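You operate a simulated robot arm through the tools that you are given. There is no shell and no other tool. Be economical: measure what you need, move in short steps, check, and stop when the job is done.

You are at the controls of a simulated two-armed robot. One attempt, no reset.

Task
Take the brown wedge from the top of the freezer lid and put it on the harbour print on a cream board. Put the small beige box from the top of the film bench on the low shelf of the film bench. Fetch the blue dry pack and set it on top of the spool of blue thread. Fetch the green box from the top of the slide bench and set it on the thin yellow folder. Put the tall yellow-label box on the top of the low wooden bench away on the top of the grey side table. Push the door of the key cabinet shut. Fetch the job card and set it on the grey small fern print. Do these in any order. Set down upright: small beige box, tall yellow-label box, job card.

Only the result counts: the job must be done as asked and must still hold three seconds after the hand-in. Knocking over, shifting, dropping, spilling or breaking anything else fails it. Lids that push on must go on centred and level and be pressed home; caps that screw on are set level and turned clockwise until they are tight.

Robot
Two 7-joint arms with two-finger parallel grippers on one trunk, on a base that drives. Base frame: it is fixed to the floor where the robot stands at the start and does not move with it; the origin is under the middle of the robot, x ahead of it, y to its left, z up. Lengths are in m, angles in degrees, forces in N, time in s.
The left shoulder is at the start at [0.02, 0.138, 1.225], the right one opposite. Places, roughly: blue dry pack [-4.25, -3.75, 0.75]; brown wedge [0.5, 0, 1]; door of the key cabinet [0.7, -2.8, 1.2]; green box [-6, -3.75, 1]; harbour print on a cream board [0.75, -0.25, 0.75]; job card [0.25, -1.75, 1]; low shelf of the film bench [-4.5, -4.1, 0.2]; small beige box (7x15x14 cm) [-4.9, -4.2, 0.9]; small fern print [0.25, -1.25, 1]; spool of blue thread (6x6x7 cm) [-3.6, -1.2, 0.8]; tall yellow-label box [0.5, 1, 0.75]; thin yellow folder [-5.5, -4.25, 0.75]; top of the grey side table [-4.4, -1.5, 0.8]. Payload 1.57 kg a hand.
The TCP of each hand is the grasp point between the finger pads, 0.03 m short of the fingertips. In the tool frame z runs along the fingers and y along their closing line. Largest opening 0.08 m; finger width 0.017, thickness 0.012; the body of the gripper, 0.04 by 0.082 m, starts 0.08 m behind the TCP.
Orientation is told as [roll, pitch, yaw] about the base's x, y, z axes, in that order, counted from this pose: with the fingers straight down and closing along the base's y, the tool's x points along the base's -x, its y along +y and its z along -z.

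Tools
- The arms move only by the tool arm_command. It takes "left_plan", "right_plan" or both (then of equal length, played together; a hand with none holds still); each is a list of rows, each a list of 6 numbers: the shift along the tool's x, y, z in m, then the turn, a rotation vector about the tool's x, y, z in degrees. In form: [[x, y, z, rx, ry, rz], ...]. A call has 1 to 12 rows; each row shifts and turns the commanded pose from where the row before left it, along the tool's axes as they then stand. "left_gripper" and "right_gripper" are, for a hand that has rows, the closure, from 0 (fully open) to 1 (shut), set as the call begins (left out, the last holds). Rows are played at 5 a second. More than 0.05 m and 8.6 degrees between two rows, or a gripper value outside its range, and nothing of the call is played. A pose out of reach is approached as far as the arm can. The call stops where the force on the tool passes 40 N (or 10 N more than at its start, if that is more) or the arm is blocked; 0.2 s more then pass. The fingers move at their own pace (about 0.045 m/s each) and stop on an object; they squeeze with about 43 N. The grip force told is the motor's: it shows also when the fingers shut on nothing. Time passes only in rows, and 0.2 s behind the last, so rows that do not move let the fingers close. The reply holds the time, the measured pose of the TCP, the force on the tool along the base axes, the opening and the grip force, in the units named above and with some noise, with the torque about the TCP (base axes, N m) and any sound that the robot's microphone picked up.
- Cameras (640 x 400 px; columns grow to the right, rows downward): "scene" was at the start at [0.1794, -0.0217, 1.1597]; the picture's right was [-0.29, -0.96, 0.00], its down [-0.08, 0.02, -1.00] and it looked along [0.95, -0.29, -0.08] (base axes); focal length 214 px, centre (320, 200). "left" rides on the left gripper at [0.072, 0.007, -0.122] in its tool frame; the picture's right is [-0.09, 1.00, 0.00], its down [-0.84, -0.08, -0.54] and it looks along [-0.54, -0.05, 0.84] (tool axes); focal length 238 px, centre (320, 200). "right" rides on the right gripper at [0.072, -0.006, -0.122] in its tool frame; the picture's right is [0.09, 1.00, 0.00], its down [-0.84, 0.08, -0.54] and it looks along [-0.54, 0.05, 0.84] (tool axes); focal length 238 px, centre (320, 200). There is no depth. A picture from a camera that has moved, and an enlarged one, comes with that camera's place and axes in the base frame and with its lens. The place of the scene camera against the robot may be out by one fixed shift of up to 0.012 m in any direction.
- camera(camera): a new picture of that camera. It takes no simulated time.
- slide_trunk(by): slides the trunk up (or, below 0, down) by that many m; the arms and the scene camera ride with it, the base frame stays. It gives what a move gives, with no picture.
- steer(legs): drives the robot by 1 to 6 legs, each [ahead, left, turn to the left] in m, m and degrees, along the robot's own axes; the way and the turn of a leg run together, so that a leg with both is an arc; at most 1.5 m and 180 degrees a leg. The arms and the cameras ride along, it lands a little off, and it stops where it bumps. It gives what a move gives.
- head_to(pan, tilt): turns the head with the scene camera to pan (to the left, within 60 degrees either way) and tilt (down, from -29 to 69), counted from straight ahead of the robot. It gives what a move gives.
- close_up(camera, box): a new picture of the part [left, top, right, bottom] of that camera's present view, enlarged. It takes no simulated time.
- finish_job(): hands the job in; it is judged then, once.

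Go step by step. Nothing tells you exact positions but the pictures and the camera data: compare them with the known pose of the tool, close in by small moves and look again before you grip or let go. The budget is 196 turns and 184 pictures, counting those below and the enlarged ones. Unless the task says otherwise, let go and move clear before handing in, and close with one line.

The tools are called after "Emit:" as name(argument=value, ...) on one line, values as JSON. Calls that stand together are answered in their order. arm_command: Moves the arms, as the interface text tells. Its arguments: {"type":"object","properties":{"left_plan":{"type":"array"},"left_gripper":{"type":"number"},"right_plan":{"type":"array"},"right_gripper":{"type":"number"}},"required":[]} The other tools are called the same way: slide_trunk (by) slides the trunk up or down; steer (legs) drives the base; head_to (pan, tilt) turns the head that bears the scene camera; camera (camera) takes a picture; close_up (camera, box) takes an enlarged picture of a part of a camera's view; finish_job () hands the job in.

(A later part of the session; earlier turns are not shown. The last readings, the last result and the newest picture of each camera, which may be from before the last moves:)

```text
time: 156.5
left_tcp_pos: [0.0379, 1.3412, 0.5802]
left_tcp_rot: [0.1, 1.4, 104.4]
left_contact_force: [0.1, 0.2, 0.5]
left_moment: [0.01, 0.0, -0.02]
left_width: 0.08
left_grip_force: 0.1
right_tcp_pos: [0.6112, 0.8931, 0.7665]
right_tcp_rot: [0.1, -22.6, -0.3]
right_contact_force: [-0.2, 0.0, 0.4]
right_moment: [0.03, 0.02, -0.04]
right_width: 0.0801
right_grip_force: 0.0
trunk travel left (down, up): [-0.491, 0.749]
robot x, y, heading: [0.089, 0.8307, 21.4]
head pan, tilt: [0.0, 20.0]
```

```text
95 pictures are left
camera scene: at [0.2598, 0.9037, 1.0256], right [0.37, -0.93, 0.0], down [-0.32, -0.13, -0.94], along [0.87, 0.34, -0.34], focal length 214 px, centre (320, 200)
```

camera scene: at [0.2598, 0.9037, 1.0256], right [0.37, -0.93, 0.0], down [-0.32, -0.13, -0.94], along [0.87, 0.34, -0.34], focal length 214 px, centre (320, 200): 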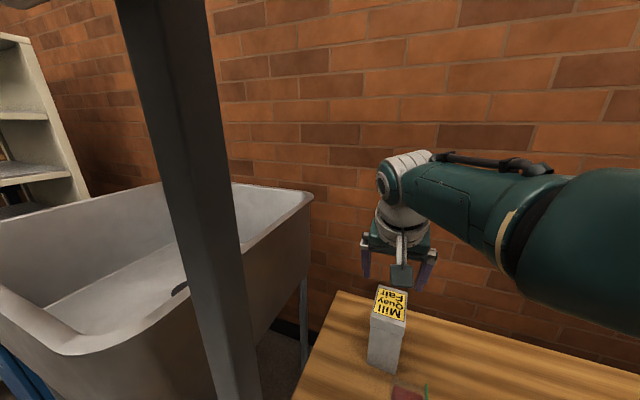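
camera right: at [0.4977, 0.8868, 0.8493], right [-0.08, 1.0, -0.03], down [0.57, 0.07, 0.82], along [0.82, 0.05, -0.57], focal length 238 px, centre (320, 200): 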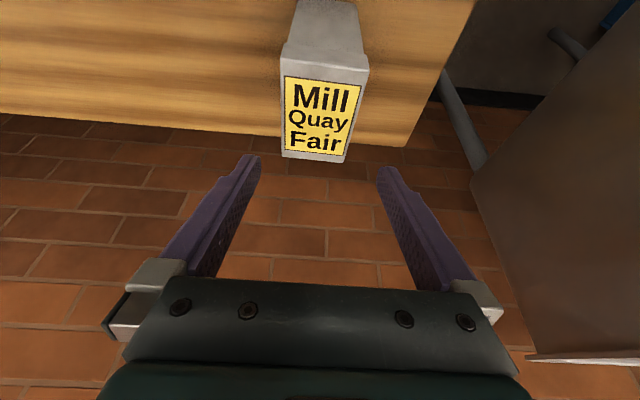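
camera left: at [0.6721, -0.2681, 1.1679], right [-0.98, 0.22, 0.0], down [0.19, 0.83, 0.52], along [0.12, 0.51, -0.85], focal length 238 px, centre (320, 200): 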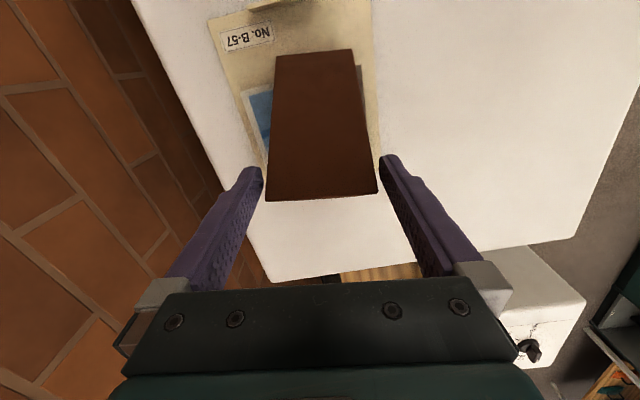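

Well aligned. Lowering by 0.125 with the trunk.

Emit:
slide_trunk(by=-0.122)

Emit:
camera(camera="right")

Emit:
camera(camera="scene")

```text
time: 158.0
left_tcp_pos: [0.0363, 1.3409, 0.4573]
left_tcp_rot: [0.3, 1.3, 104.4]
left_contact_force: [0.0, 0.0, 0.3]
left_moment: [0.02, 0.01, 0.0]
left_width: 0.0799
left_grip_force: 0.0
right_tcp_pos: [0.6115, 0.893, 0.6446]
right_tcp_rot: [0.1, -22.5, -0.3]
right_contact_force: [0.6, 0.5, 0.8]
right_moment: [0.0, 0.0, 0.0]
right_width: 0.08
right_grip_force: 0.1
trunk travel left (down, up): [-0.369, 0.871]
robot x, y, heading: [0.0905, 0.8306, 21.5]
head pan, tilt: [0.0, 20.0]
```

```text
94 pictures are left
camera right: at [0.4974, 0.8871, 0.7272], right [-0.08, 1.0, -0.03], down [0.57, 0.07, 0.82], along [0.82, 0.05, -0.57], focal length 238 px, centre (320, 200)
```

right: 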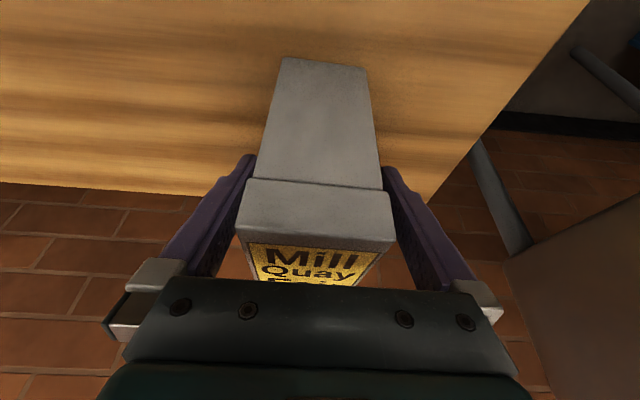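

```text
93 pictures are left
camera scene: at [0.2595, 0.904, 0.9036], right [0.37, -0.93, 0.0], down [-0.32, -0.13, -0.94], along [0.87, 0.34, -0.34], focal length 214 px, centre (320, 200)
```

scene: 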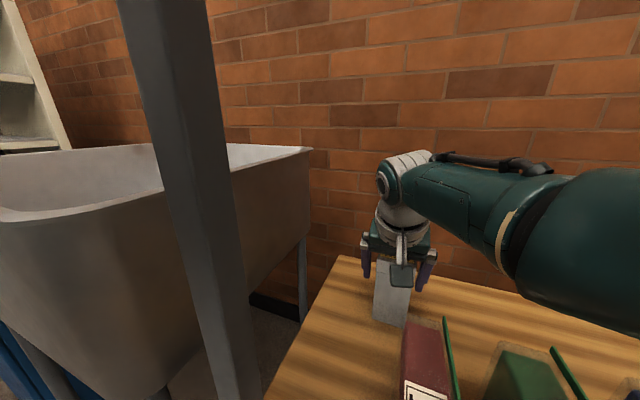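

Box is between the fingers. Close and lift.

Emit:
arm_command(right_plan=[[0, 0, 0, 0, 0, 0], [0, 0, 0, 0, 0, 0], [0, 0, 0, 0, 0, 0], [0, 0, 0, 0, 0, 0]], right_gripper=1)

Emit:
slide_trunk(by=0.18)

Emit:
camera(camera="right")

Emit:
camera(camera="scene")

```text
time: 159.0
left_tcp_pos: [0.0366, 1.3401, 0.4571]
left_tcp_rot: [0.2, 1.4, 104.4]
left_contact_force: [0.3, 0.0, 0.6]
left_moment: [-0.03, -0.01, -0.02]
left_width: 0.0801
left_grip_force: 0.1
right_tcp_pos: [0.6114, 0.8943, 0.6429]
right_tcp_rot: [0.1, -22.5, -0.4]
right_contact_force: [0.4, -1.1, -0.2]
right_moment: [-0.06, -0.11, -0.07]
right_width: 0.0595
right_grip_force: 39.1
trunk travel left (down, up): [-0.369, 0.871]
robot x, y, heading: [0.0911, 0.8298, 21.6]
head pan, tilt: [0.0, 20.0]
```

```text
time: 161.0
left_tcp_pos: [0.0352, 1.3407, 0.6367]
left_tcp_rot: [0.1, 1.5, 104.4]
left_contact_force: [0.1, -0.3, -0.5]
left_moment: [0.01, -0.02, 0.03]
left_width: 0.0801
left_grip_force: 0.0
right_tcp_pos: [0.6117, 0.8942, 0.8229]
right_tcp_rot: [0.2, -22.5, -0.3]
right_contact_force: [0.5, -0.2, -4.3]
right_moment: [-0.03, 0.04, 0.0]
right_width: 0.0599
right_grip_force: 42.9
trunk travel left (down, up): [-0.549, 0.691]
robot x, y, heading: [0.0879, 0.8295, 21.4]
head pan, tilt: [0.0, 20.0]
```

```text
92 pictures are left
camera right: at [0.4969, 0.8869, 0.9069], right [-0.08, 1.0, -0.03], down [0.57, 0.07, 0.82], along [0.82, 0.05, -0.57], focal length 238 px, centre (320, 200)
```

right: 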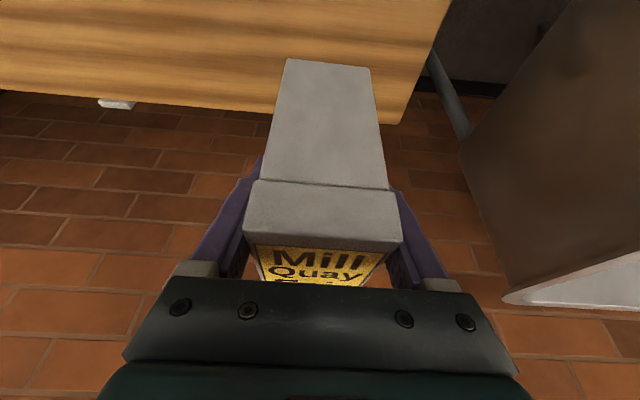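

```text
91 pictures are left
camera scene: at [0.2591, 0.9039, 1.0834], right [0.37, -0.93, 0.0], down [-0.32, -0.13, -0.94], along [0.87, 0.34, -0.34], focal length 214 px, centre (320, 200)
```

scene: 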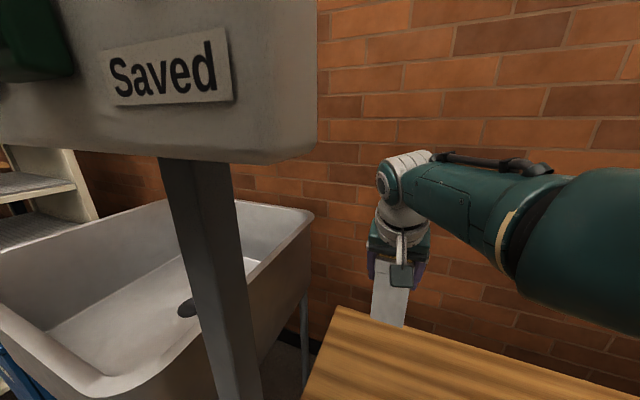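

The box is lifted. Backing straight out, then looking around the room for the route to the side table.

Emit:
steer(legs=[[-0.45, 0, 0]])

Emit:
slide_trunk(by=0.3)

Emit:
steer(legs=[[-0.1, 0, 130]])

Emit:
camera(camera="scene")

Emit:
camera(camera="right")

```text
time: 163.7
left_tcp_pos: [-0.3923, 1.1706, 0.636]
left_tcp_rot: [0.2, 1.4, 105.3]
left_contact_force: [1.3, -0.7, -0.5]
left_moment: [0.02, -0.01, 0.01]
left_width: 0.0798
left_grip_force: 0.1
right_tcp_pos: [0.1885, 0.7321, 0.8226]
right_tcp_rot: [0.1, -22.5, 0.7]
right_contact_force: [0.1, 0.3, -3.5]
right_moment: [-0.01, 0.04, 0.01]
right_width: 0.0594
right_grip_force: 42.9
trunk travel left (down, up): [-0.549, 0.691]
robot x, y, heading: [-0.3335, 0.6582, 22.3]
head pan, tilt: [0.0, 20.0]
```

```text
time: 166.7
left_tcp_pos: [-0.3932, 1.1697, 0.9364]
left_tcp_rot: [0.2, 1.5, 105.3]
left_contact_force: [-0.5, -0.1, -0.5]
left_moment: [-0.01, 0.02, 0.0]
left_width: 0.0803
left_grip_force: 0.0
right_tcp_pos: [0.1894, 0.7329, 1.1233]
right_tcp_rot: [0.1, -22.4, 0.6]
right_contact_force: [0.5, 0.7, -2.7]
right_moment: [-0.01, 0.02, 0.0]
right_width: 0.0596
right_grip_force: 42.8
trunk travel left (down, up): [-0.849, 0.391]
robot x, y, heading: [-0.3385, 0.6575, 22.4]
head pan, tilt: [0.0, 20.0]
```

```text
time: 172.5
left_tcp_pos: [-0.6888, 0.2025, 0.9367]
left_tcp_rot: [0.1, 1.4, -124.6]
left_contact_force: [-0.2, -0.5, 0.7]
left_moment: [0.02, -0.01, -0.01]
left_width: 0.0803
left_grip_force: 0.0
right_tcp_pos: [-0.7285, 0.9288, 1.1226]
right_tcp_rot: [0.1, -22.5, 130.8]
right_contact_force: [0.3, -0.1, -3.9]
right_moment: [-0.06, -0.01, 0.01]
right_width: 0.0598
right_grip_force: 42.6
trunk travel left (down, up): [-0.849, 0.391]
robot x, y, heading: [-0.3351, 0.5799, 152.3]
head pan, tilt: [0.0, 20.0]
cut short: leg 1
```

```text
90 pictures are left
camera scene: at [-0.515, 0.6722, 1.3835], right [0.46, 0.89, 0.0], down [0.3, -0.16, -0.94], along [-0.83, 0.43, -0.34], focal length 214 px, centre (320, 200)
```

scene: 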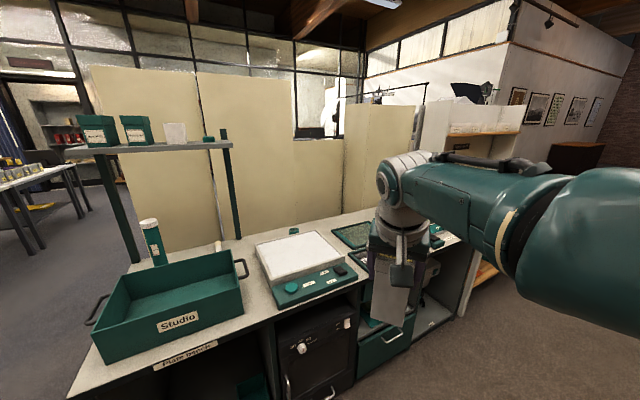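

```text
89 pictures are left
camera right: at [-0.6496, 0.8488, 1.2071], right [-0.7, -0.71, -0.03], down [-0.43, 0.38, 0.82], along [-0.57, 0.59, -0.57], focal length 238 px, centre (320, 200)
```

right: 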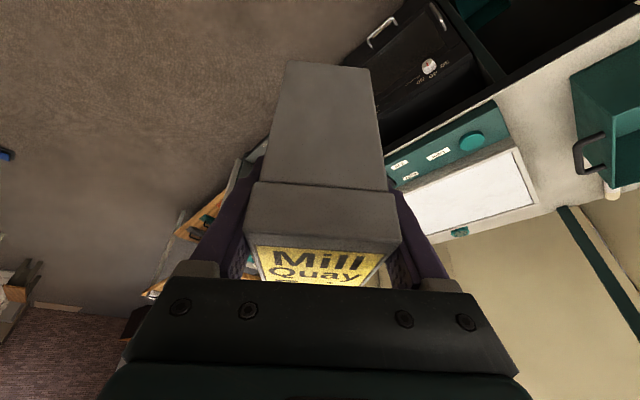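

A plate bench with a partition stands behind. I'll look left and right to find the way around.

Emit:
head_to(pan=58, tilt=15)

Emit:
camera(camera="scene")

Emit:
head_to(pan=-35, tilt=10)

Emit:
camera(camera="scene")

```text
time: 173.8
left_tcp_pos: [-0.6885, 0.2028, 0.9374]
left_tcp_rot: [0.2, 1.4, -124.6]
left_contact_force: [-0.1, -1.2, 0.0]
left_moment: [0.0, -0.01, -0.05]
left_width: 0.0801
left_grip_force: 0.1
right_tcp_pos: [-0.7275, 0.9307, 1.1231]
right_tcp_rot: [0.2, -22.6, 130.7]
right_contact_force: [0.4, 0.1, -3.4]
right_moment: [-0.01, -0.01, 0.0]
right_width: 0.0595
right_grip_force: 42.6
trunk travel left (down, up): [-0.849, 0.391]
robot x, y, heading: [-0.3364, 0.5802, 152.4]
head pan, tilt: [58.0, 15.0]
```

```text
88 pictures are left
camera scene: at [-0.513, 0.5818, 1.3916], right [-0.51, 0.86, 0.0], down [0.22, 0.13, -0.97], along [-0.83, -0.49, -0.26], focal length 214 px, centre (320, 200)
```

scene: 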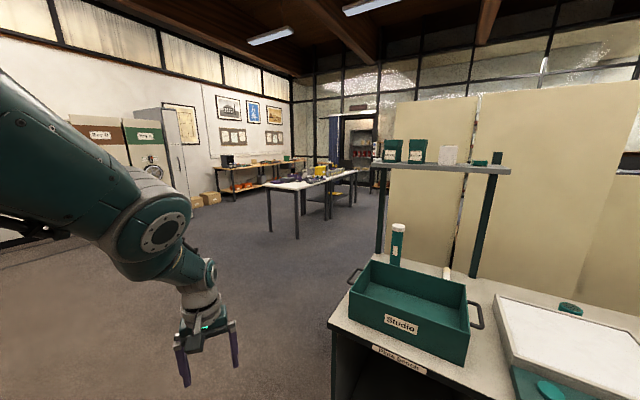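

```text
time: 175.5
left_tcp_pos: [-0.6889, 0.2026, 0.9368]
left_tcp_rot: [0.2, 1.4, -124.6]
left_contact_force: [0.2, 0.8, -0.4]
left_moment: [0.01, 0.02, -0.05]
left_width: 0.08
left_grip_force: 0.1
right_tcp_pos: [-0.7282, 0.9308, 1.1232]
right_tcp_rot: [0.2, -22.4, 130.8]
right_contact_force: [0.2, 0.2, -3.2]
right_moment: [-0.03, -0.03, 0.0]
right_width: 0.06
right_grip_force: 42.8
trunk travel left (down, up): [-0.849, 0.391]
robot x, y, heading: [-0.3376, 0.5773, 152.3]
head pan, tilt: [-35.0, 10.0]
```

```text
87 pictures are left
camera scene: at [-0.4754, 0.7116, 1.3997], right [0.89, 0.46, 0.0], down [0.08, -0.15, -0.98], along [-0.45, 0.87, -0.17], focal length 214 px, centre (320, 200)
```

scene: 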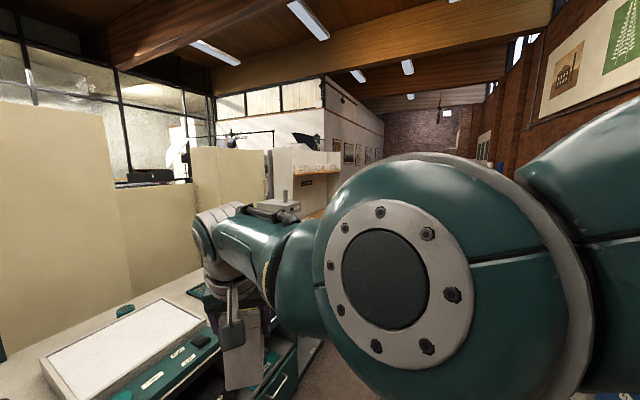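

The open floor lies on the -y side of the plate bench. I'll turn to heading 180, go around its end and approach the middle tables.

Emit:
steer(legs=[[0, 0, 28], [0, 1.5, 0], [1.2, 0.3, 0]])

Emit:
head_to(pan=5, tilt=15)

Emit:
camera(camera="scene")

```text
time: 190.2
left_tcp_pos: [-1.7004, -1.707, 0.9372]
left_tcp_rot: [0.3, 1.4, -97.8]
left_contact_force: [0.7, -0.4, -0.2]
left_moment: [0.03, -0.01, 0.03]
left_width: 0.08
left_grip_force: 0.0
right_tcp_pos: [-2.0627, -1.0742, 1.1231]
right_tcp_rot: [0.1, -22.4, 157.5]
right_contact_force: [0.7, -0.4, -4.2]
right_moment: [-0.05, 0.0, -0.01]
right_width: 0.0596
right_grip_force: 43.2
trunk travel left (down, up): [-0.849, 0.391]
robot x, y, heading: [-1.5528, -1.2106, 179.1]
head pan, tilt: [-35.0, 10.0]
```

```text
time: 191.3
left_tcp_pos: [-1.6977, -1.7057, 0.9372]
left_tcp_rot: [0.2, 1.4, -97.8]
left_contact_force: [0.0, -0.4, 0.1]
left_moment: [-0.01, 0.02, 0.04]
left_width: 0.0801
left_grip_force: 0.2
right_tcp_pos: [-2.0626, -1.0754, 1.1226]
right_tcp_rot: [0.1, -22.4, 157.4]
right_contact_force: [0.1, -1.2, -4.2]
right_moment: [0.0, 0.0, -0.02]
right_width: 0.0599
right_grip_force: 43.6
trunk travel left (down, up): [-0.849, 0.391]
robot x, y, heading: [-1.5545, -1.2128, 179.1]
head pan, tilt: [5.0, 15.0]
```

```text
86 pictures are left
camera scene: at [-1.7551, -1.2129, 1.3916], right [-0.07, 1.0, 0.0], down [0.26, 0.02, -0.97], along [-0.96, -0.07, -0.26], focal length 214 px, centre (320, 200)
```

scene: 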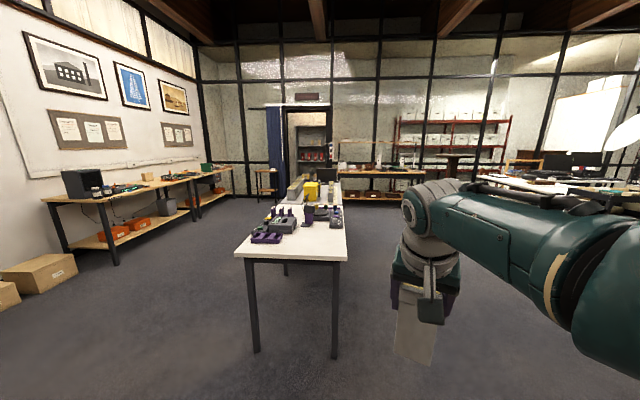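

Emit:
close_up(camera="scene", box=[200, 140, 420, 270])

Emit:
close_up(camera="scene", box=[30, 130, 290, 270])

```text
2.91 times, centred on (310, 205) of scene
camera zoom: at [-1.7551, -1.2129, 1.3916], right [-0.07, 1.0, 0.0], down [0.26, 0.02, -0.97], along [-0.96, -0.07, -0.26], focal length 624 px, centre (349, 186)
```

zoom: 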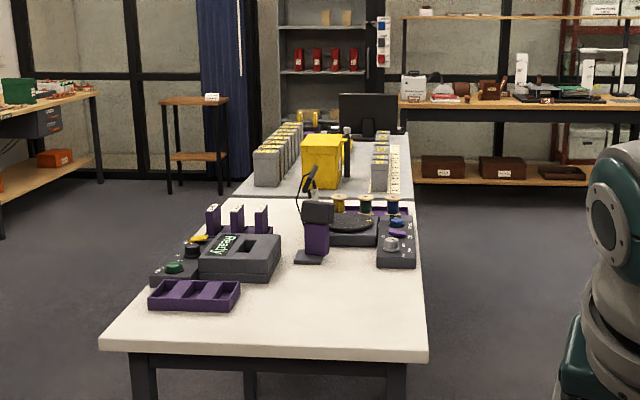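

```text
2.46 times, centred on (160, 200) of scene
camera zoom: at [-1.7551, -1.2129, 1.3916], right [-0.07, 1.0, 0.0], down [0.26, 0.02, -0.97], along [-0.96, -0.07, -0.26], focal length 528 px, centre (714, 200)
```

zoom: 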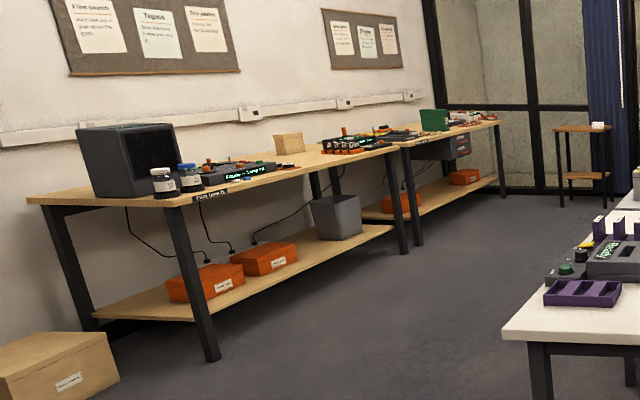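

I see the white table with the thread spools (x -2.75…-3.75) and behind it the grey side table (x -3.8…-5, y -1.15…-1.75). I'll go along their +y side.

Emit:
steer(legs=[[0.2, -0.75, 0], [1.2, 0, 0]])

Emit:
head_to(pan=25, tilt=18)

Emit:
camera(camera="scene")

```text
time: 201.1
left_tcp_pos: [-3.0931, -0.9271, 0.9372]
left_tcp_rot: [0.2, 1.3, -98.8]
left_contact_force: [0.6, 0.4, 0.7]
left_moment: [-0.02, 0.0, 0.0]
left_width: 0.08
left_grip_force: 0.0
right_tcp_pos: [-3.4441, -0.2881, 1.1219]
right_tcp_rot: [0.1, -22.5, 156.5]
right_contact_force: [0.1, 0.8, -3.9]
right_moment: [-0.01, -0.02, -0.01]
right_width: 0.0599
right_grip_force: 43.3
trunk travel left (down, up): [-0.849, 0.391]
robot x, y, heading: [-2.9386, -0.4334, 178.5]
head pan, tilt: [5.0, 15.0]
```

```text
time: 202.0
left_tcp_pos: [-3.0932, -0.9268, 0.9371]
left_tcp_rot: [0.1, 1.4, -98.7]
left_contact_force: [0.2, -1.4, 0.2]
left_moment: [0.03, 0.0, -0.02]
left_width: 0.0801
left_grip_force: 0.1
right_tcp_pos: [-3.4446, -0.2879, 1.123]
right_tcp_rot: [0.2, -22.5, 156.4]
right_contact_force: [0.4, 0.4, -2.6]
right_moment: [0.0, -0.06, -0.03]
right_width: 0.0596
right_grip_force: 42.9
trunk travel left (down, up): [-0.849, 0.391]
robot x, y, heading: [-2.9401, -0.4304, 177.9]
head pan, tilt: [25.0, 18.0]
```

```text
83 pictures are left
camera scene: at [-3.1326, -0.4637, 1.3867], right [-0.39, 0.92, 0.0], down [0.28, 0.12, -0.95], along [-0.87, -0.37, -0.31], focal length 214 px, centre (320, 200)
```

scene: 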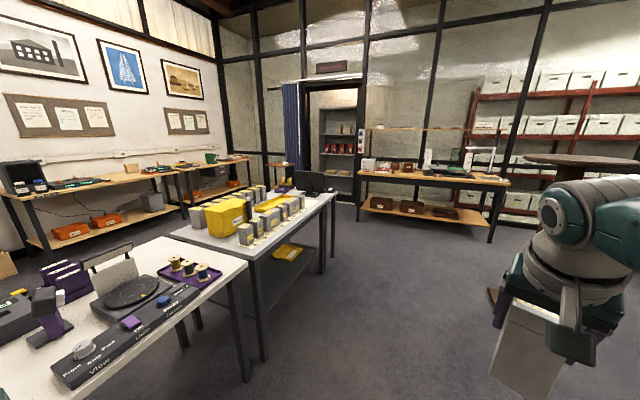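

Emit:
close_up(camera="scene", box=[150, 170, 350, 295])

```text
3.20 times, centred on (250, 232) of scene
camera zoom: at [-3.1326, -0.4637, 1.3867], right [-0.39, 0.92, 0.0], down [0.28, 0.12, -0.95], along [-0.87, -0.37, -0.31], focal length 686 px, centre (544, 96)
```

zoom: 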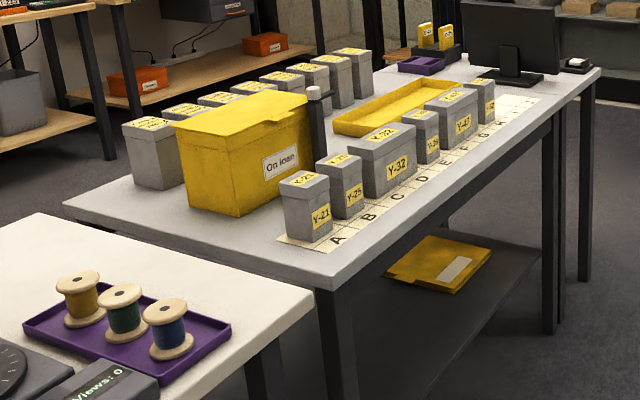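

The grey table is crowded, but there may be a free spot at its far end by the empty mat slot. Driving alongside and turning to face it.

Emit:
steer(legs=[[1.45, -0.1, 2], [0, 0, 90]])

Emit:
head_to(pan=0, tilt=40)

Emit:
camera(camera="scene")

```text
time: 212.9
left_tcp_pos: [-3.9034, -0.4767, 0.9368]
left_tcp_rot: [0.2, 1.4, -8.8]
left_contact_force: [0.4, -0.1, -0.8]
left_moment: [0.01, 0.0, 0.01]
left_width: 0.0802
left_grip_force: 0.1
right_tcp_pos: [-4.5417, -0.8298, 1.1239]
right_tcp_rot: [0.1, -22.4, -113.6]
right_contact_force: [0.3, -0.3, -3.1]
right_moment: [0.06, 0.02, 0.02]
right_width: 0.0598
right_grip_force: 43.4
trunk travel left (down, up): [-0.849, 0.391]
robot x, y, heading: [-4.3939, -0.3237, -91.8]
head pan, tilt: [25.0, 18.0]
```

```text
time: 213.8
left_tcp_pos: [-3.9047, -0.4769, 0.9371]
left_tcp_rot: [0.1, 1.4, -8.8]
left_contact_force: [-0.5, -0.6, -0.6]
left_moment: [0.0, 0.02, 0.04]
left_width: 0.0801
left_grip_force: 0.0
right_tcp_pos: [-4.5406, -0.8294, 1.1221]
right_tcp_rot: [0.1, -22.5, -113.5]
right_contact_force: [0.2, -0.5, -3.7]
right_moment: [0.01, -0.07, -0.03]
right_width: 0.0597
right_grip_force: 43.6
trunk travel left (down, up): [-0.849, 0.391]
robot x, y, heading: [-4.3953, -0.3201, -91.7]
head pan, tilt: [0.0, 40.0]
```

```text
81 pictures are left
camera scene: at [-4.4091, -0.503, 1.3521], right [-1.0, 0.03, 0.0], down [0.02, 0.64, -0.77], along [-0.02, -0.77, -0.64], focal length 214 px, centre (320, 200)
```

scene: 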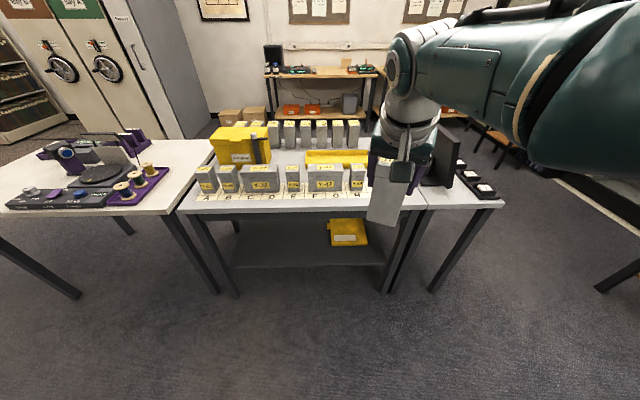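

Emit:
close_up(camera="scene", box=[170, 110, 450, 230])

Emit:
camera(camera="right")

```text
2.29 times, centred on (310, 170) of scene
camera zoom: at [-4.4091, -0.503, 1.3521], right [-1.0, 0.03, 0.0], down [0.02, 0.64, -0.77], along [-0.02, -0.77, -0.64], focal length 490 px, centre (343, 269)
```

zoom: 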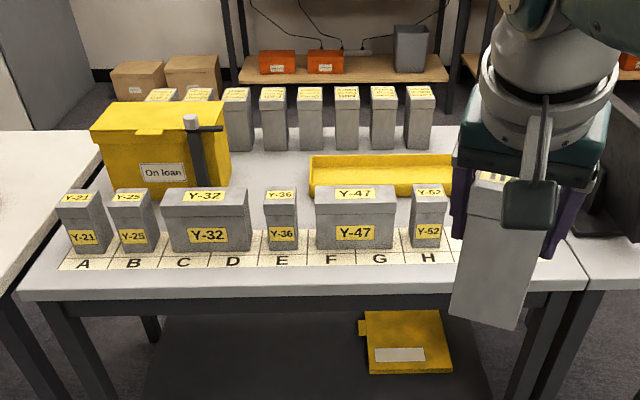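

```text
79 pictures are left
camera right: at [-4.5035, -0.7231, 1.2068], right [0.95, -0.32, -0.03], down [-0.16, -0.55, 0.82], along [-0.28, -0.77, -0.57], focal length 238 px, centre (320, 200)
```

right: 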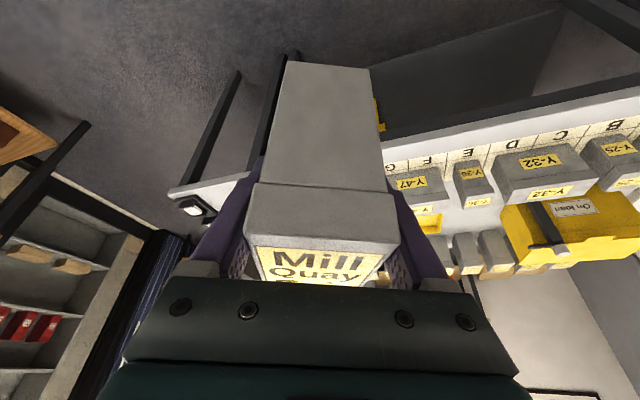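

There's a free spot at the right end of the grey table, around (-4.735,-1.24). I'll turn so the box lines up with the table and drive it over.

Emit:
steer(legs=[[0, 0, 22.7], [0.02, -0.515, 0], [0.19, 0, 0]])

Emit:
camera(camera="right")

Emit:
camera(camera="scene")

```text
time: 219.1
left_tcp_pos: [-4.2861, -0.6519, 0.9377]
left_tcp_rot: [0.2, 1.4, 13.8]
left_contact_force: [-1.2, -0.5, 0.6]
left_moment: [-0.01, 0.03, 0.02]
left_width: 0.08
left_grip_force: 0.0
right_tcp_pos: [-4.7392, -1.2219, 1.1213]
right_tcp_rot: [0.1, -22.5, -90.9]
right_contact_force: [-0.3, 0.9, -4.5]
right_moment: [0.02, -0.01, 0.01]
right_width: 0.0597
right_grip_force: 42.7
trunk travel left (down, up): [-0.849, 0.391]
robot x, y, heading: [-4.7963, -0.7011, -69.0]
head pan, tilt: [0.0, 40.0]
```

```text
78 pictures are left
camera right: at [-4.7451, -1.1093, 1.2067], right [1.0, 0.07, -0.03], down [0.07, -0.57, 0.82], along [0.04, -0.82, -0.57], focal length 238 px, centre (320, 200)
```

right: 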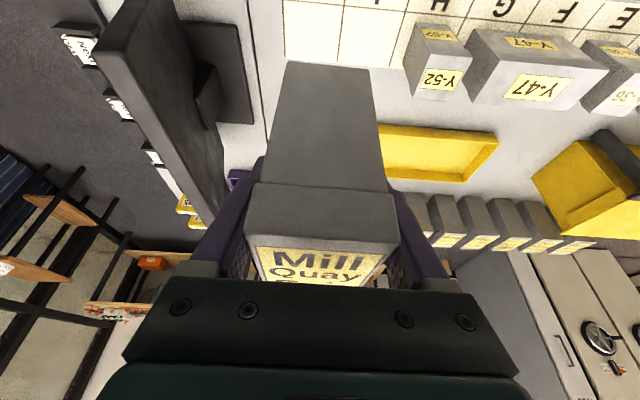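

```text
77 pictures are left
camera scene: at [-4.7411, -0.8667, 1.352], right [-0.93, -0.36, 0.0], down [-0.23, 0.6, -0.77], along [0.27, -0.72, -0.64], focal length 214 px, centre (320, 200)
```

scene: 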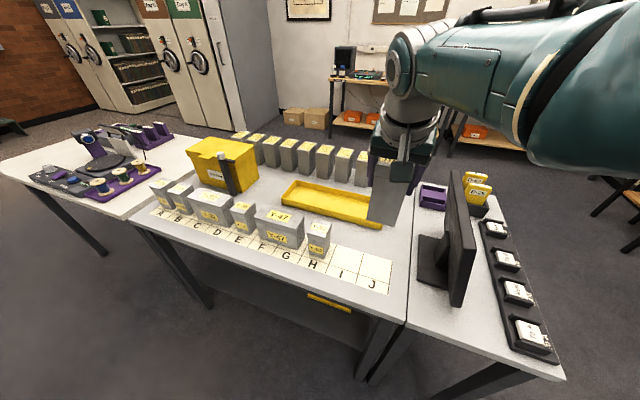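

Slots I and J are free right under the held box. Lowering with the trunk in two stages.

Emit:
slide_trunk(by=-0.21)

Emit:
camera(camera="scene")

Emit:
camera(camera="right")

```text
time: 221.4
left_tcp_pos: [-4.2849, -0.6515, 0.7274]
left_tcp_rot: [0.1, 1.4, 13.8]
left_contact_force: [0.0, 0.2, -0.2]
left_moment: [-0.03, 0.0, -0.02]
left_width: 0.0801
left_grip_force: 0.1
right_tcp_pos: [-4.7394, -1.2221, 0.9116]
right_tcp_rot: [0.1, -22.4, -90.9]
right_contact_force: [1.3, 0.9, -3.3]
right_moment: [0.0, -0.02, -0.04]
right_width: 0.0598
right_grip_force: 43.6
trunk travel left (down, up): [-0.639, 0.601]
robot x, y, heading: [-4.8012, -0.6977, -69.0]
head pan, tilt: [0.0, 40.0]
```

```text
76 pictures are left
camera scene: at [-4.741, -0.8667, 1.1421], right [-0.93, -0.36, 0.0], down [-0.23, 0.6, -0.77], along [0.27, -0.72, -0.64], focal length 214 px, centre (320, 200)
```

scene: 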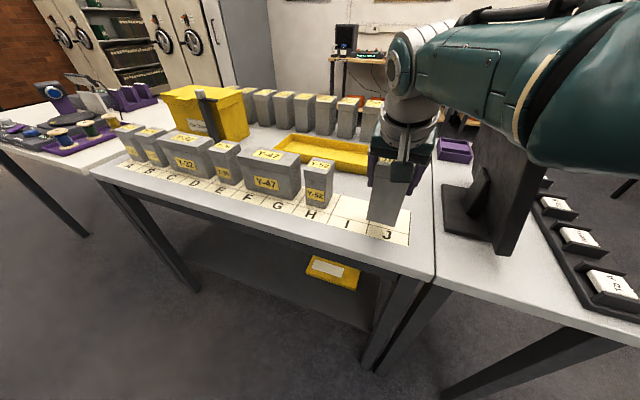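

```text
75 pictures are left
camera right: at [-4.745, -1.1092, 0.9967], right [1.0, 0.07, -0.03], down [0.07, -0.57, 0.82], along [0.04, -0.82, -0.57], focal length 238 px, centre (320, 200)
```

right: 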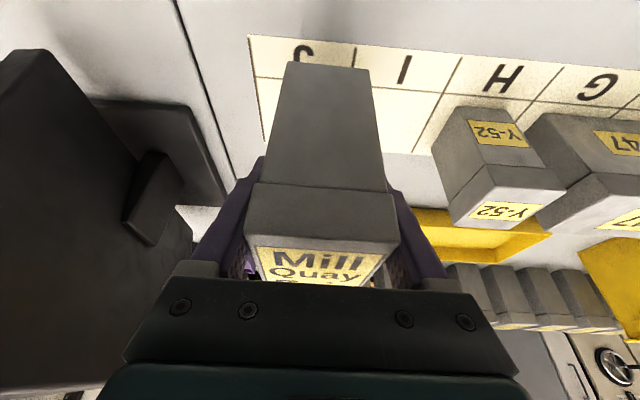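

Emit:
slide_trunk(by=-0.03)

Emit:
slide_trunk(by=-0.01)

Emit:
close_up(camera="scene", box=[280, 90, 480, 260])

```text
time: 222.1
left_tcp_pos: [-4.2864, -0.6514, 0.6979]
left_tcp_rot: [0.2, 1.4, 13.8]
left_contact_force: [0.0, 0.0, -0.4]
left_moment: [0.03, 0.0, -0.02]
left_width: 0.0801
left_grip_force: 0.1
right_tcp_pos: [-4.7393, -1.2224, 0.8825]
right_tcp_rot: [0.2, -22.5, -91.0]
right_contact_force: [-0.5, 1.3, -3.1]
right_moment: [0.02, -0.01, 0.0]
right_width: 0.0598
right_grip_force: 42.9
trunk travel left (down, up): [-0.609, 0.631]
robot x, y, heading: [-4.8017, -0.7023, -69.2]
head pan, tilt: [0.0, 40.0]
```

```text
time: 222.7
left_tcp_pos: [-4.2868, -0.6522, 0.6871]
left_tcp_rot: [0.2, 1.4, 13.9]
left_contact_force: [0.8, -0.1, -0.3]
left_moment: [0.01, 0.03, -0.02]
left_width: 0.0802
left_grip_force: 0.0
right_tcp_pos: [-4.739, -1.2214, 0.8724]
right_tcp_rot: [0.1, -22.4, -90.9]
right_contact_force: [-0.1, 0.0, -2.9]
right_moment: [0.03, 0.01, -0.03]
right_width: 0.0598
right_grip_force: 43.2
trunk travel left (down, up): [-0.599, 0.641]
robot x, y, heading: [-4.7989, -0.697, -69.0]
head pan, tilt: [0.0, 40.0]
```

```text
2.35 times, centred on (380, 175) of scene
camera zoom: at [-4.741, -0.8667, 1.102], right [-0.93, -0.36, 0.0], down [-0.23, 0.6, -0.77], along [0.27, -0.72, -0.64], focal length 505 px, centre (179, 259)
```

zoom: 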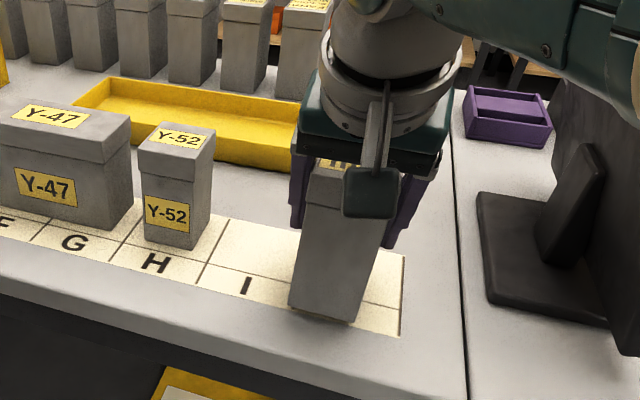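

Emit:
slide_trunk(by=-0.006)

Emit:
slide_trunk(by=-0.006)

```text
time: 223.3
left_tcp_pos: [-4.2859, -0.6512, 0.6806]
left_tcp_rot: [0.2, 1.4, 13.8]
left_contact_force: [0.3, -0.3, -0.5]
left_moment: [0.0, -0.02, 0.0]
left_width: 0.08
left_grip_force: 0.0
right_tcp_pos: [-4.7394, -1.2223, 0.8673]
right_tcp_rot: [0.1, -22.4, -91.0]
right_contact_force: [0.5, 0.2, -4.2]
right_moment: [0.06, -0.02, -0.04]
right_width: 0.0596
right_grip_force: 43.1
trunk travel left (down, up): [-0.593, 0.647]
robot x, y, heading: [-4.7951, -0.7029, -69.4]
head pan, tilt: [0.0, 40.0]
```

```text
time: 223.8
left_tcp_pos: [-4.2859, -0.6525, 0.6761]
left_tcp_rot: [0.1, 1.6, 13.8]
left_contact_force: [0.5, -0.3, -0.2]
left_moment: [0.02, 0.03, 0.0]
left_width: 0.08
left_grip_force: 0.0
right_tcp_pos: [-4.7389, -1.2241, 0.8633]
right_tcp_rot: [0.2, -22.8, -90.9]
right_contact_force: [-0.1, 5.8, 15.5]
right_moment: [-0.45, 0.62, -0.21]
right_width: 0.0596
right_grip_force: 43.0
trunk travel left (down, up): [-0.587, 0.653]
robot x, y, heading: [-4.8002, -0.6941, -69.3]
head pan, tilt: [0.0, 40.0]
```

Contact with the table (≈15 N). Release, then rise.

Emit:
arm_command(right_plan=[[0, 0, 0, 0, 0, 0], [0, 0, 0, 0, 0, 0], [0, 0, 0, 0, 0, 0]], right_gripper=0)

Emit:
slide_trunk(by=0.2)

Emit:
camera(camera="scene")

```text
time: 224.6
left_tcp_pos: [-4.2851, -0.6517, 0.6755]
left_tcp_rot: [0.2, 1.4, 13.8]
left_contact_force: [-0.2, -0.4, -0.8]
left_moment: [0.01, 0.0, 0.0]
left_width: 0.0801
left_grip_force: 0.1
right_tcp_pos: [-4.7398, -1.2229, 0.861]
right_tcp_rot: [0.1, -22.3, -91.0]
right_contact_force: [-0.8, -1.1, 0.7]
right_moment: [-0.02, 0.01, 0.0]
right_width: 0.0798
right_grip_force: 0.1
trunk travel left (down, up): [-0.587, 0.653]
robot x, y, heading: [-4.7981, -0.6989, -69.2]
head pan, tilt: [0.0, 40.0]
```

```text
time: 226.8
left_tcp_pos: [-4.2856, -0.6521, 0.8757]
left_tcp_rot: [0.2, 1.4, 13.8]
left_contact_force: [0.3, 0.3, -0.4]
left_moment: [0.01, 0.0, 0.01]
left_width: 0.0798
left_grip_force: 0.0
right_tcp_pos: [-4.7393, -1.2221, 1.0609]
right_tcp_rot: [0.0, -22.3, -90.9]
right_contact_force: [0.1, -0.2, -0.2]
right_moment: [0.0, 0.03, 0.01]
right_width: 0.0803
right_grip_force: 0.0
trunk travel left (down, up): [-0.787, 0.453]
robot x, y, heading: [-4.7987, -0.6996, -69.0]
head pan, tilt: [0.0, 40.0]
```

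```text
73 pictures are left
camera scene: at [-4.7411, -0.8669, 1.2901], right [-0.93, -0.36, 0.0], down [-0.23, 0.6, -0.77], along [0.27, -0.72, -0.64], focal length 214 px, centre (320, 200)
```

scene: 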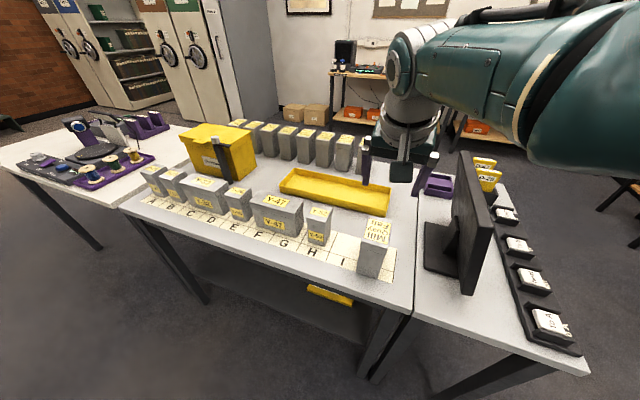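

The tall box stands on the grey side table. Now around to the film bench on the far wall, going round the near end of the white table.

Emit:
steer(legs=[[-0.3, 0, 0], [0, 0, 69], [1.35, 0.05, 0], [1.35, 0, 0]])

Emit:
steer(legs=[[0, 0, -90], [1.3, 0, 0], [1.1, 0, 0]])

Emit:
head_to(pan=-40, tilt=20)

Emit:
camera(camera="scene")

```text
time: 244.7
left_tcp_pos: [-2.0117, 0.0167, 0.8747]
left_tcp_rot: [0.1, 1.4, 80.2]
left_contact_force: [-0.7, 0.4, -0.2]
left_moment: [-0.01, 0.05, -0.02]
left_width: 0.0801
left_grip_force: 0.0
right_tcp_pos: [-1.6724, -0.6274, 1.06]
right_tcp_rot: [0.1, -22.4, -24.5]
right_contact_force: [-0.5, 0.5, 0.9]
right_moment: [0.02, -0.03, 0.01]
right_width: 0.08
right_grip_force: 0.1
trunk travel left (down, up): [-0.787, 0.453]
robot x, y, heading: [-2.1793, -0.4703, -2.7]
head pan, tilt: [0.0, 40.0]
```

```text
time: 260.1
left_tcp_pos: [-1.7522, -2.9948, 0.8749]
left_tcp_rot: [0.1, 1.4, -8.4]
left_contact_force: [0.0, 0.5, -0.4]
left_moment: [0.03, -0.02, -0.02]
left_width: 0.08
left_grip_force: 0.0
right_tcp_pos: [-2.3889, -3.3491, 1.0608]
right_tcp_rot: [0.0, -22.4, -113.1]
right_contact_force: [0.1, 0.1, -0.1]
right_moment: [0.0, -0.01, -0.02]
right_width: 0.08
right_grip_force: 0.0
trunk travel left (down, up): [-0.787, 0.453]
robot x, y, heading: [-2.2457, -2.8425, -91.5]
head pan, tilt: [0.0, 40.0]
```

```text
time: 261.2
left_tcp_pos: [-1.753, -2.9934, 0.8754]
left_tcp_rot: [0.1, 1.4, -8.4]
left_contact_force: [0.2, 0.3, -0.7]
left_moment: [0.0, 0.01, 0.0]
left_width: 0.0801
left_grip_force: 0.0
right_tcp_pos: [-2.3876, -3.3491, 1.0615]
right_tcp_rot: [0.0, -22.4, -113.1]
right_contact_force: [0.5, 0.2, 0.4]
right_moment: [0.0, -0.01, 0.0]
right_width: 0.0799
right_grip_force: 0.1
trunk travel left (down, up): [-0.787, 0.453]
robot x, y, heading: [-2.2456, -2.8412, -91.6]
head pan, tilt: [-40.0, 20.0]
```

```text
72 pictures are left
camera scene: at [-2.3172, -3.0081, 1.3215], right [-0.75, 0.66, 0.0], down [0.23, 0.26, -0.94], along [-0.62, -0.71, -0.34], focal length 214 px, centre (320, 200)
```

scene: 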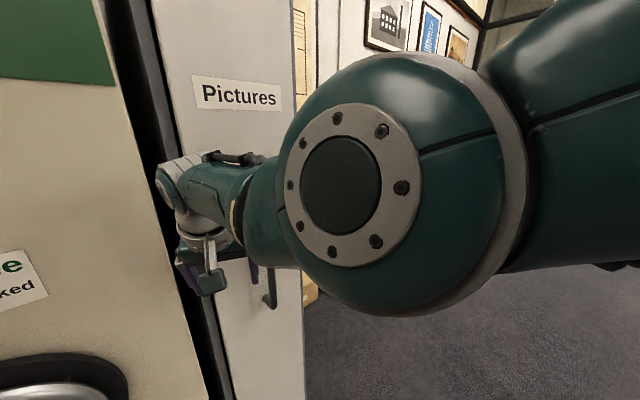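

I'm close to the storage bays. Backing up and sliding right along to the film bench.

Emit:
steer(legs=[[-0.4, 0, 1.6], [0, -1.3, 0], [0, -0.7, 0]])

Emit:
head_to(pan=0, tilt=25)

Emit:
camera(camera="scene")

```text
time: 273.1
left_tcp_pos: [-3.7211, -2.5551, 0.8746]
left_tcp_rot: [0.2, 1.4, -9.4]
left_contact_force: [-0.1, -0.5, 0.2]
left_moment: [0.01, -0.02, -0.01]
left_width: 0.08
left_grip_force: 0.0
right_tcp_pos: [-4.3632, -2.9011, 1.06]
right_tcp_rot: [0.1, -22.4, -114.0]
right_contact_force: [-0.3, -0.7, -0.2]
right_moment: [0.03, -0.02, 0.01]
right_width: 0.0802
right_grip_force: 0.1
trunk travel left (down, up): [-0.787, 0.453]
robot x, y, heading: [-4.2129, -2.3944, -92.2]
head pan, tilt: [-40.0, 20.0]
```

```text
time: 274.2
left_tcp_pos: [-3.7207, -2.5552, 0.875]
left_tcp_rot: [0.2, 1.3, -9.4]
left_contact_force: [0.2, 0.5, 0.1]
left_moment: [-0.02, -0.02, 0.03]
left_width: 0.08
left_grip_force: 0.0
right_tcp_pos: [-4.3628, -2.9009, 1.0608]
right_tcp_rot: [0.1, -22.5, -114.1]
right_contact_force: [0.3, 0.3, 0.6]
right_moment: [-0.01, -0.04, 0.01]
right_width: 0.0802
right_grip_force: 0.0
trunk travel left (down, up): [-0.787, 0.453]
robot x, y, heading: [-4.2088, -2.393, -92.1]
head pan, tilt: [0.0, 25.0]
```

```text
71 pictures are left
camera scene: at [-4.2277, -2.5832, 1.3135], right [-1.0, 0.04, 0.0], down [0.02, 0.42, -0.91], along [-0.04, -0.91, -0.42], focal length 214 px, centre (320, 200)
```

scene: 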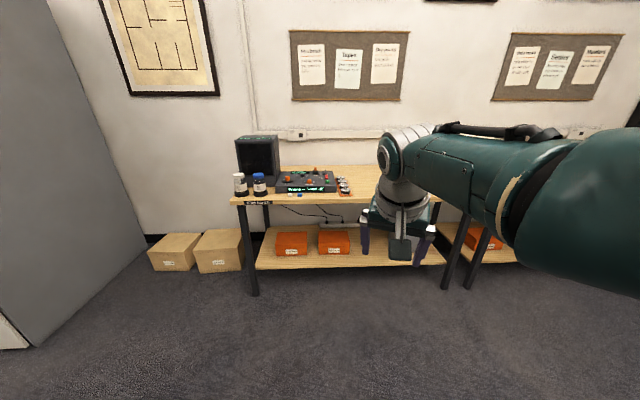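

Emit:
steer(legs=[[0.35, -0.15, 2.2]])

Emit:
head_to(pan=5, tilt=38)

Emit:
camera(camera="scene")

Emit:
close_up(camera="scene", box=[180, 100, 460, 270])

```text
time: 276.6
left_tcp_pos: [-3.8737, -2.8825, 0.8752]
left_tcp_rot: [0.2, 1.4, -7.0]
left_contact_force: [-0.2, -0.4, 0.8]
left_moment: [0.01, 0.02, 0.0]
left_width: 0.0799
left_grip_force: 0.1
right_tcp_pos: [-4.4991, -3.2534, 1.0608]
right_tcp_rot: [0.2, -22.5, -111.7]
right_contact_force: [0.4, -0.5, 0.0]
right_moment: [0.04, 0.04, -0.04]
right_width: 0.08
right_grip_force: 0.1
trunk travel left (down, up): [-0.787, 0.453]
robot x, y, heading: [-4.3701, -2.7427, -89.9]
head pan, tilt: [0.0, 25.0]
```

```text
time: 277.3
left_tcp_pos: [-3.8726, -2.8814, 0.8749]
left_tcp_rot: [0.2, 1.5, -6.9]
left_contact_force: [0.0, 0.4, -1.0]
left_moment: [0.02, 0.0, 0.01]
left_width: 0.0803
left_grip_force: 0.0
right_tcp_pos: [-4.4994, -3.2542, 1.0599]
right_tcp_rot: [0.1, -22.4, -111.7]
right_contact_force: [0.5, 0.3, -0.5]
right_moment: [0.0, -0.02, -0.01]
right_width: 0.0802
right_grip_force: 0.0
trunk travel left (down, up): [-0.787, 0.453]
robot x, y, heading: [-4.3712, -2.7433, -90.1]
head pan, tilt: [5.0, 38.0]
```

```text
70 pictures are left
camera scene: at [-4.3694, -2.9248, 1.2932], right [-1.0, -0.09, 0.0], down [-0.05, 0.61, -0.79], along [0.07, -0.79, -0.62], focal length 214 px, centre (320, 200)
```

scene: 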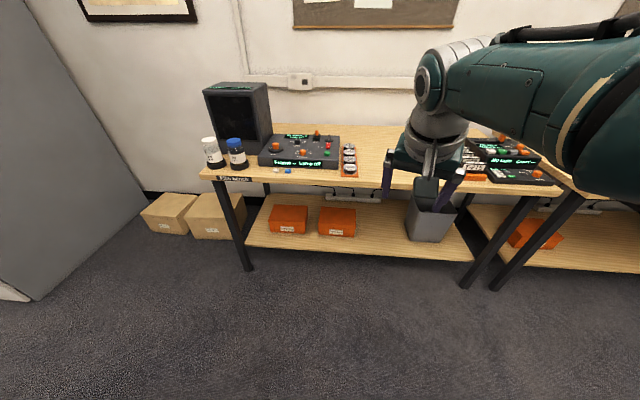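

```text
2.29 times, centred on (320, 185) of scene
camera zoom: at [-4.3694, -2.9248, 1.2932], right [-1.0, -0.09, 0.0], down [-0.05, 0.61, -0.79], along [0.07, -0.79, -0.62], focal length 490 px, centre (320, 234)
```

zoom: 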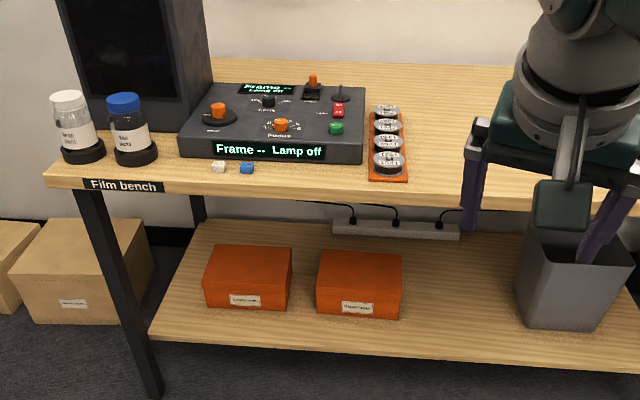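

The blue dry pack is the tiny blue piece near (-4.14,-3.79) on the film bench, with a white one about 6 cm beside it. I'll straighten the right hand, align it with the bench, and shift over.

Emit:
arm_command(right_plan=[[0, 0, 0, 0, 7.5, 0], [0, 0, 0, 0, 7.5, 0], [0, 0, 0, 0, 7.4, 0], [0, -0.02, 0, 0, 0, -7.2], [0, -0.02, 0, 0, 0, -7.2], [0, 0, 0, 0, 0, -7.2], [0, 0, 0, 0, 0, 0]], right_gripper=0.45)

Emit:
camera(camera="right")

```text
time: 278.9
left_tcp_pos: [-3.8722, -2.8833, 0.8755]
left_tcp_rot: [0.3, 1.4, -6.9]
left_contact_force: [0.3, 0.1, -0.1]
left_moment: [0.0, 0.02, 0.02]
left_width: 0.0797
left_grip_force: 0.1
right_tcp_pos: [-4.5434, -3.1919, 1.0739]
right_tcp_rot: [0.1, 0.0, -90.0]
right_contact_force: [0.7, -0.2, -0.1]
right_moment: [0.01, -0.01, -0.01]
right_width: 0.044
right_grip_force: 0.1
right hand out of reach, approached as far as the arm can: row 1, 2, 3
trunk travel left (down, up): [-0.787, 0.453]
robot x, y, heading: [-4.369, -2.7404, -90.2]
head pan, tilt: [5.0, 38.0]
```

```text
68 pictures are left
camera right: at [-4.5508, -3.1197, 1.1939], right [1.0, 0.09, 0.0], down [0.08, -0.84, 0.54], along [0.05, -0.54, -0.84], focal length 238 px, centre (320, 200)
```

right: 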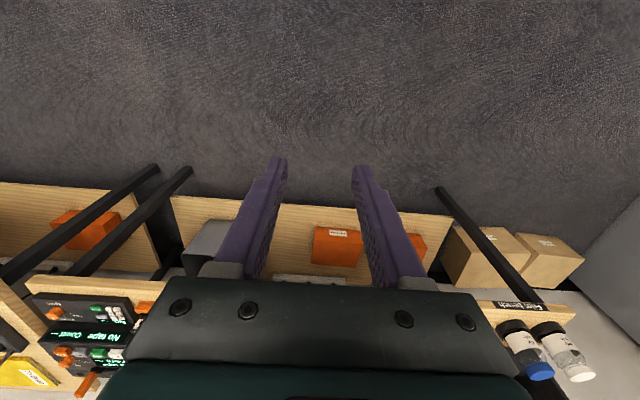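

Emit:
steer(legs=[[0, 0.4, 0], [0.45, 0, 0]])

Emit:
camera(camera="right")

Emit:
camera(camera="scene")

```text
time: 283.7
left_tcp_pos: [-3.4719, -3.3206, 0.8756]
left_tcp_rot: [0.2, 1.4, -6.6]
left_contact_force: [0.2, -0.6, 0.2]
left_moment: [0.04, 0.02, 0.04]
left_width: 0.0799
left_grip_force: 0.0
right_tcp_pos: [-4.1406, -3.6326, 1.0732]
right_tcp_rot: [0.1, 0.1, -89.9]
right_contact_force: [0.6, -0.3, -0.2]
right_moment: [-0.01, 0.03, -0.02]
right_width: 0.0438
right_grip_force: 0.1
trunk travel left (down, up): [-0.787, 0.453]
robot x, y, heading: [-3.9684, -3.1845, -90.0]
head pan, tilt: [5.0, 38.0]
```

```text
67 pictures are left
camera right: at [-4.1487, -3.5617, 1.1938], right [1.0, 0.1, 0.0], down [0.08, -0.84, 0.54], along [0.05, -0.54, -0.84], focal length 238 px, centre (320, 200)
```

right: 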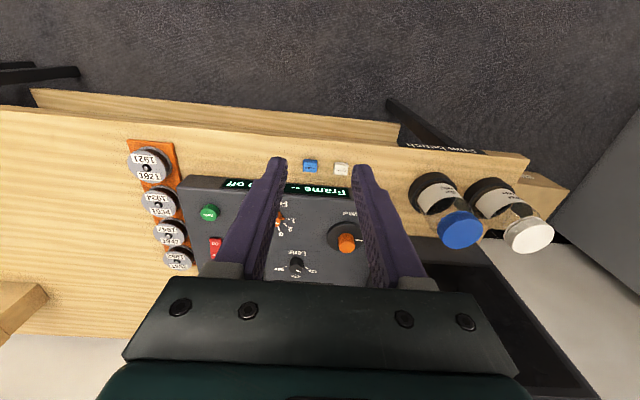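

```text
66 pictures are left
camera scene: at [-3.9685, -3.3657, 1.2931], right [-1.0, -0.09, 0.0], down [-0.06, 0.61, -0.79], along [0.07, -0.78, -0.62], focal length 214 px, centre (320, 200)
```

scene: 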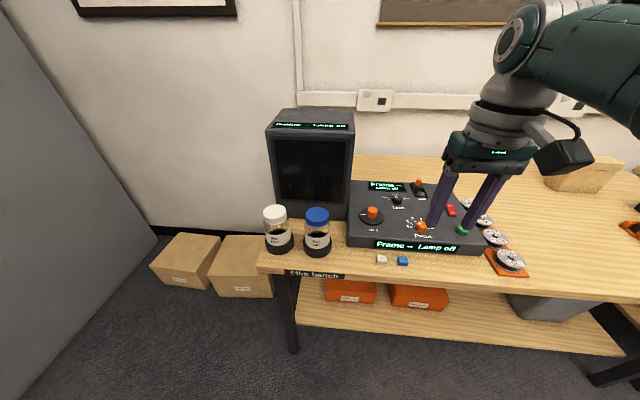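

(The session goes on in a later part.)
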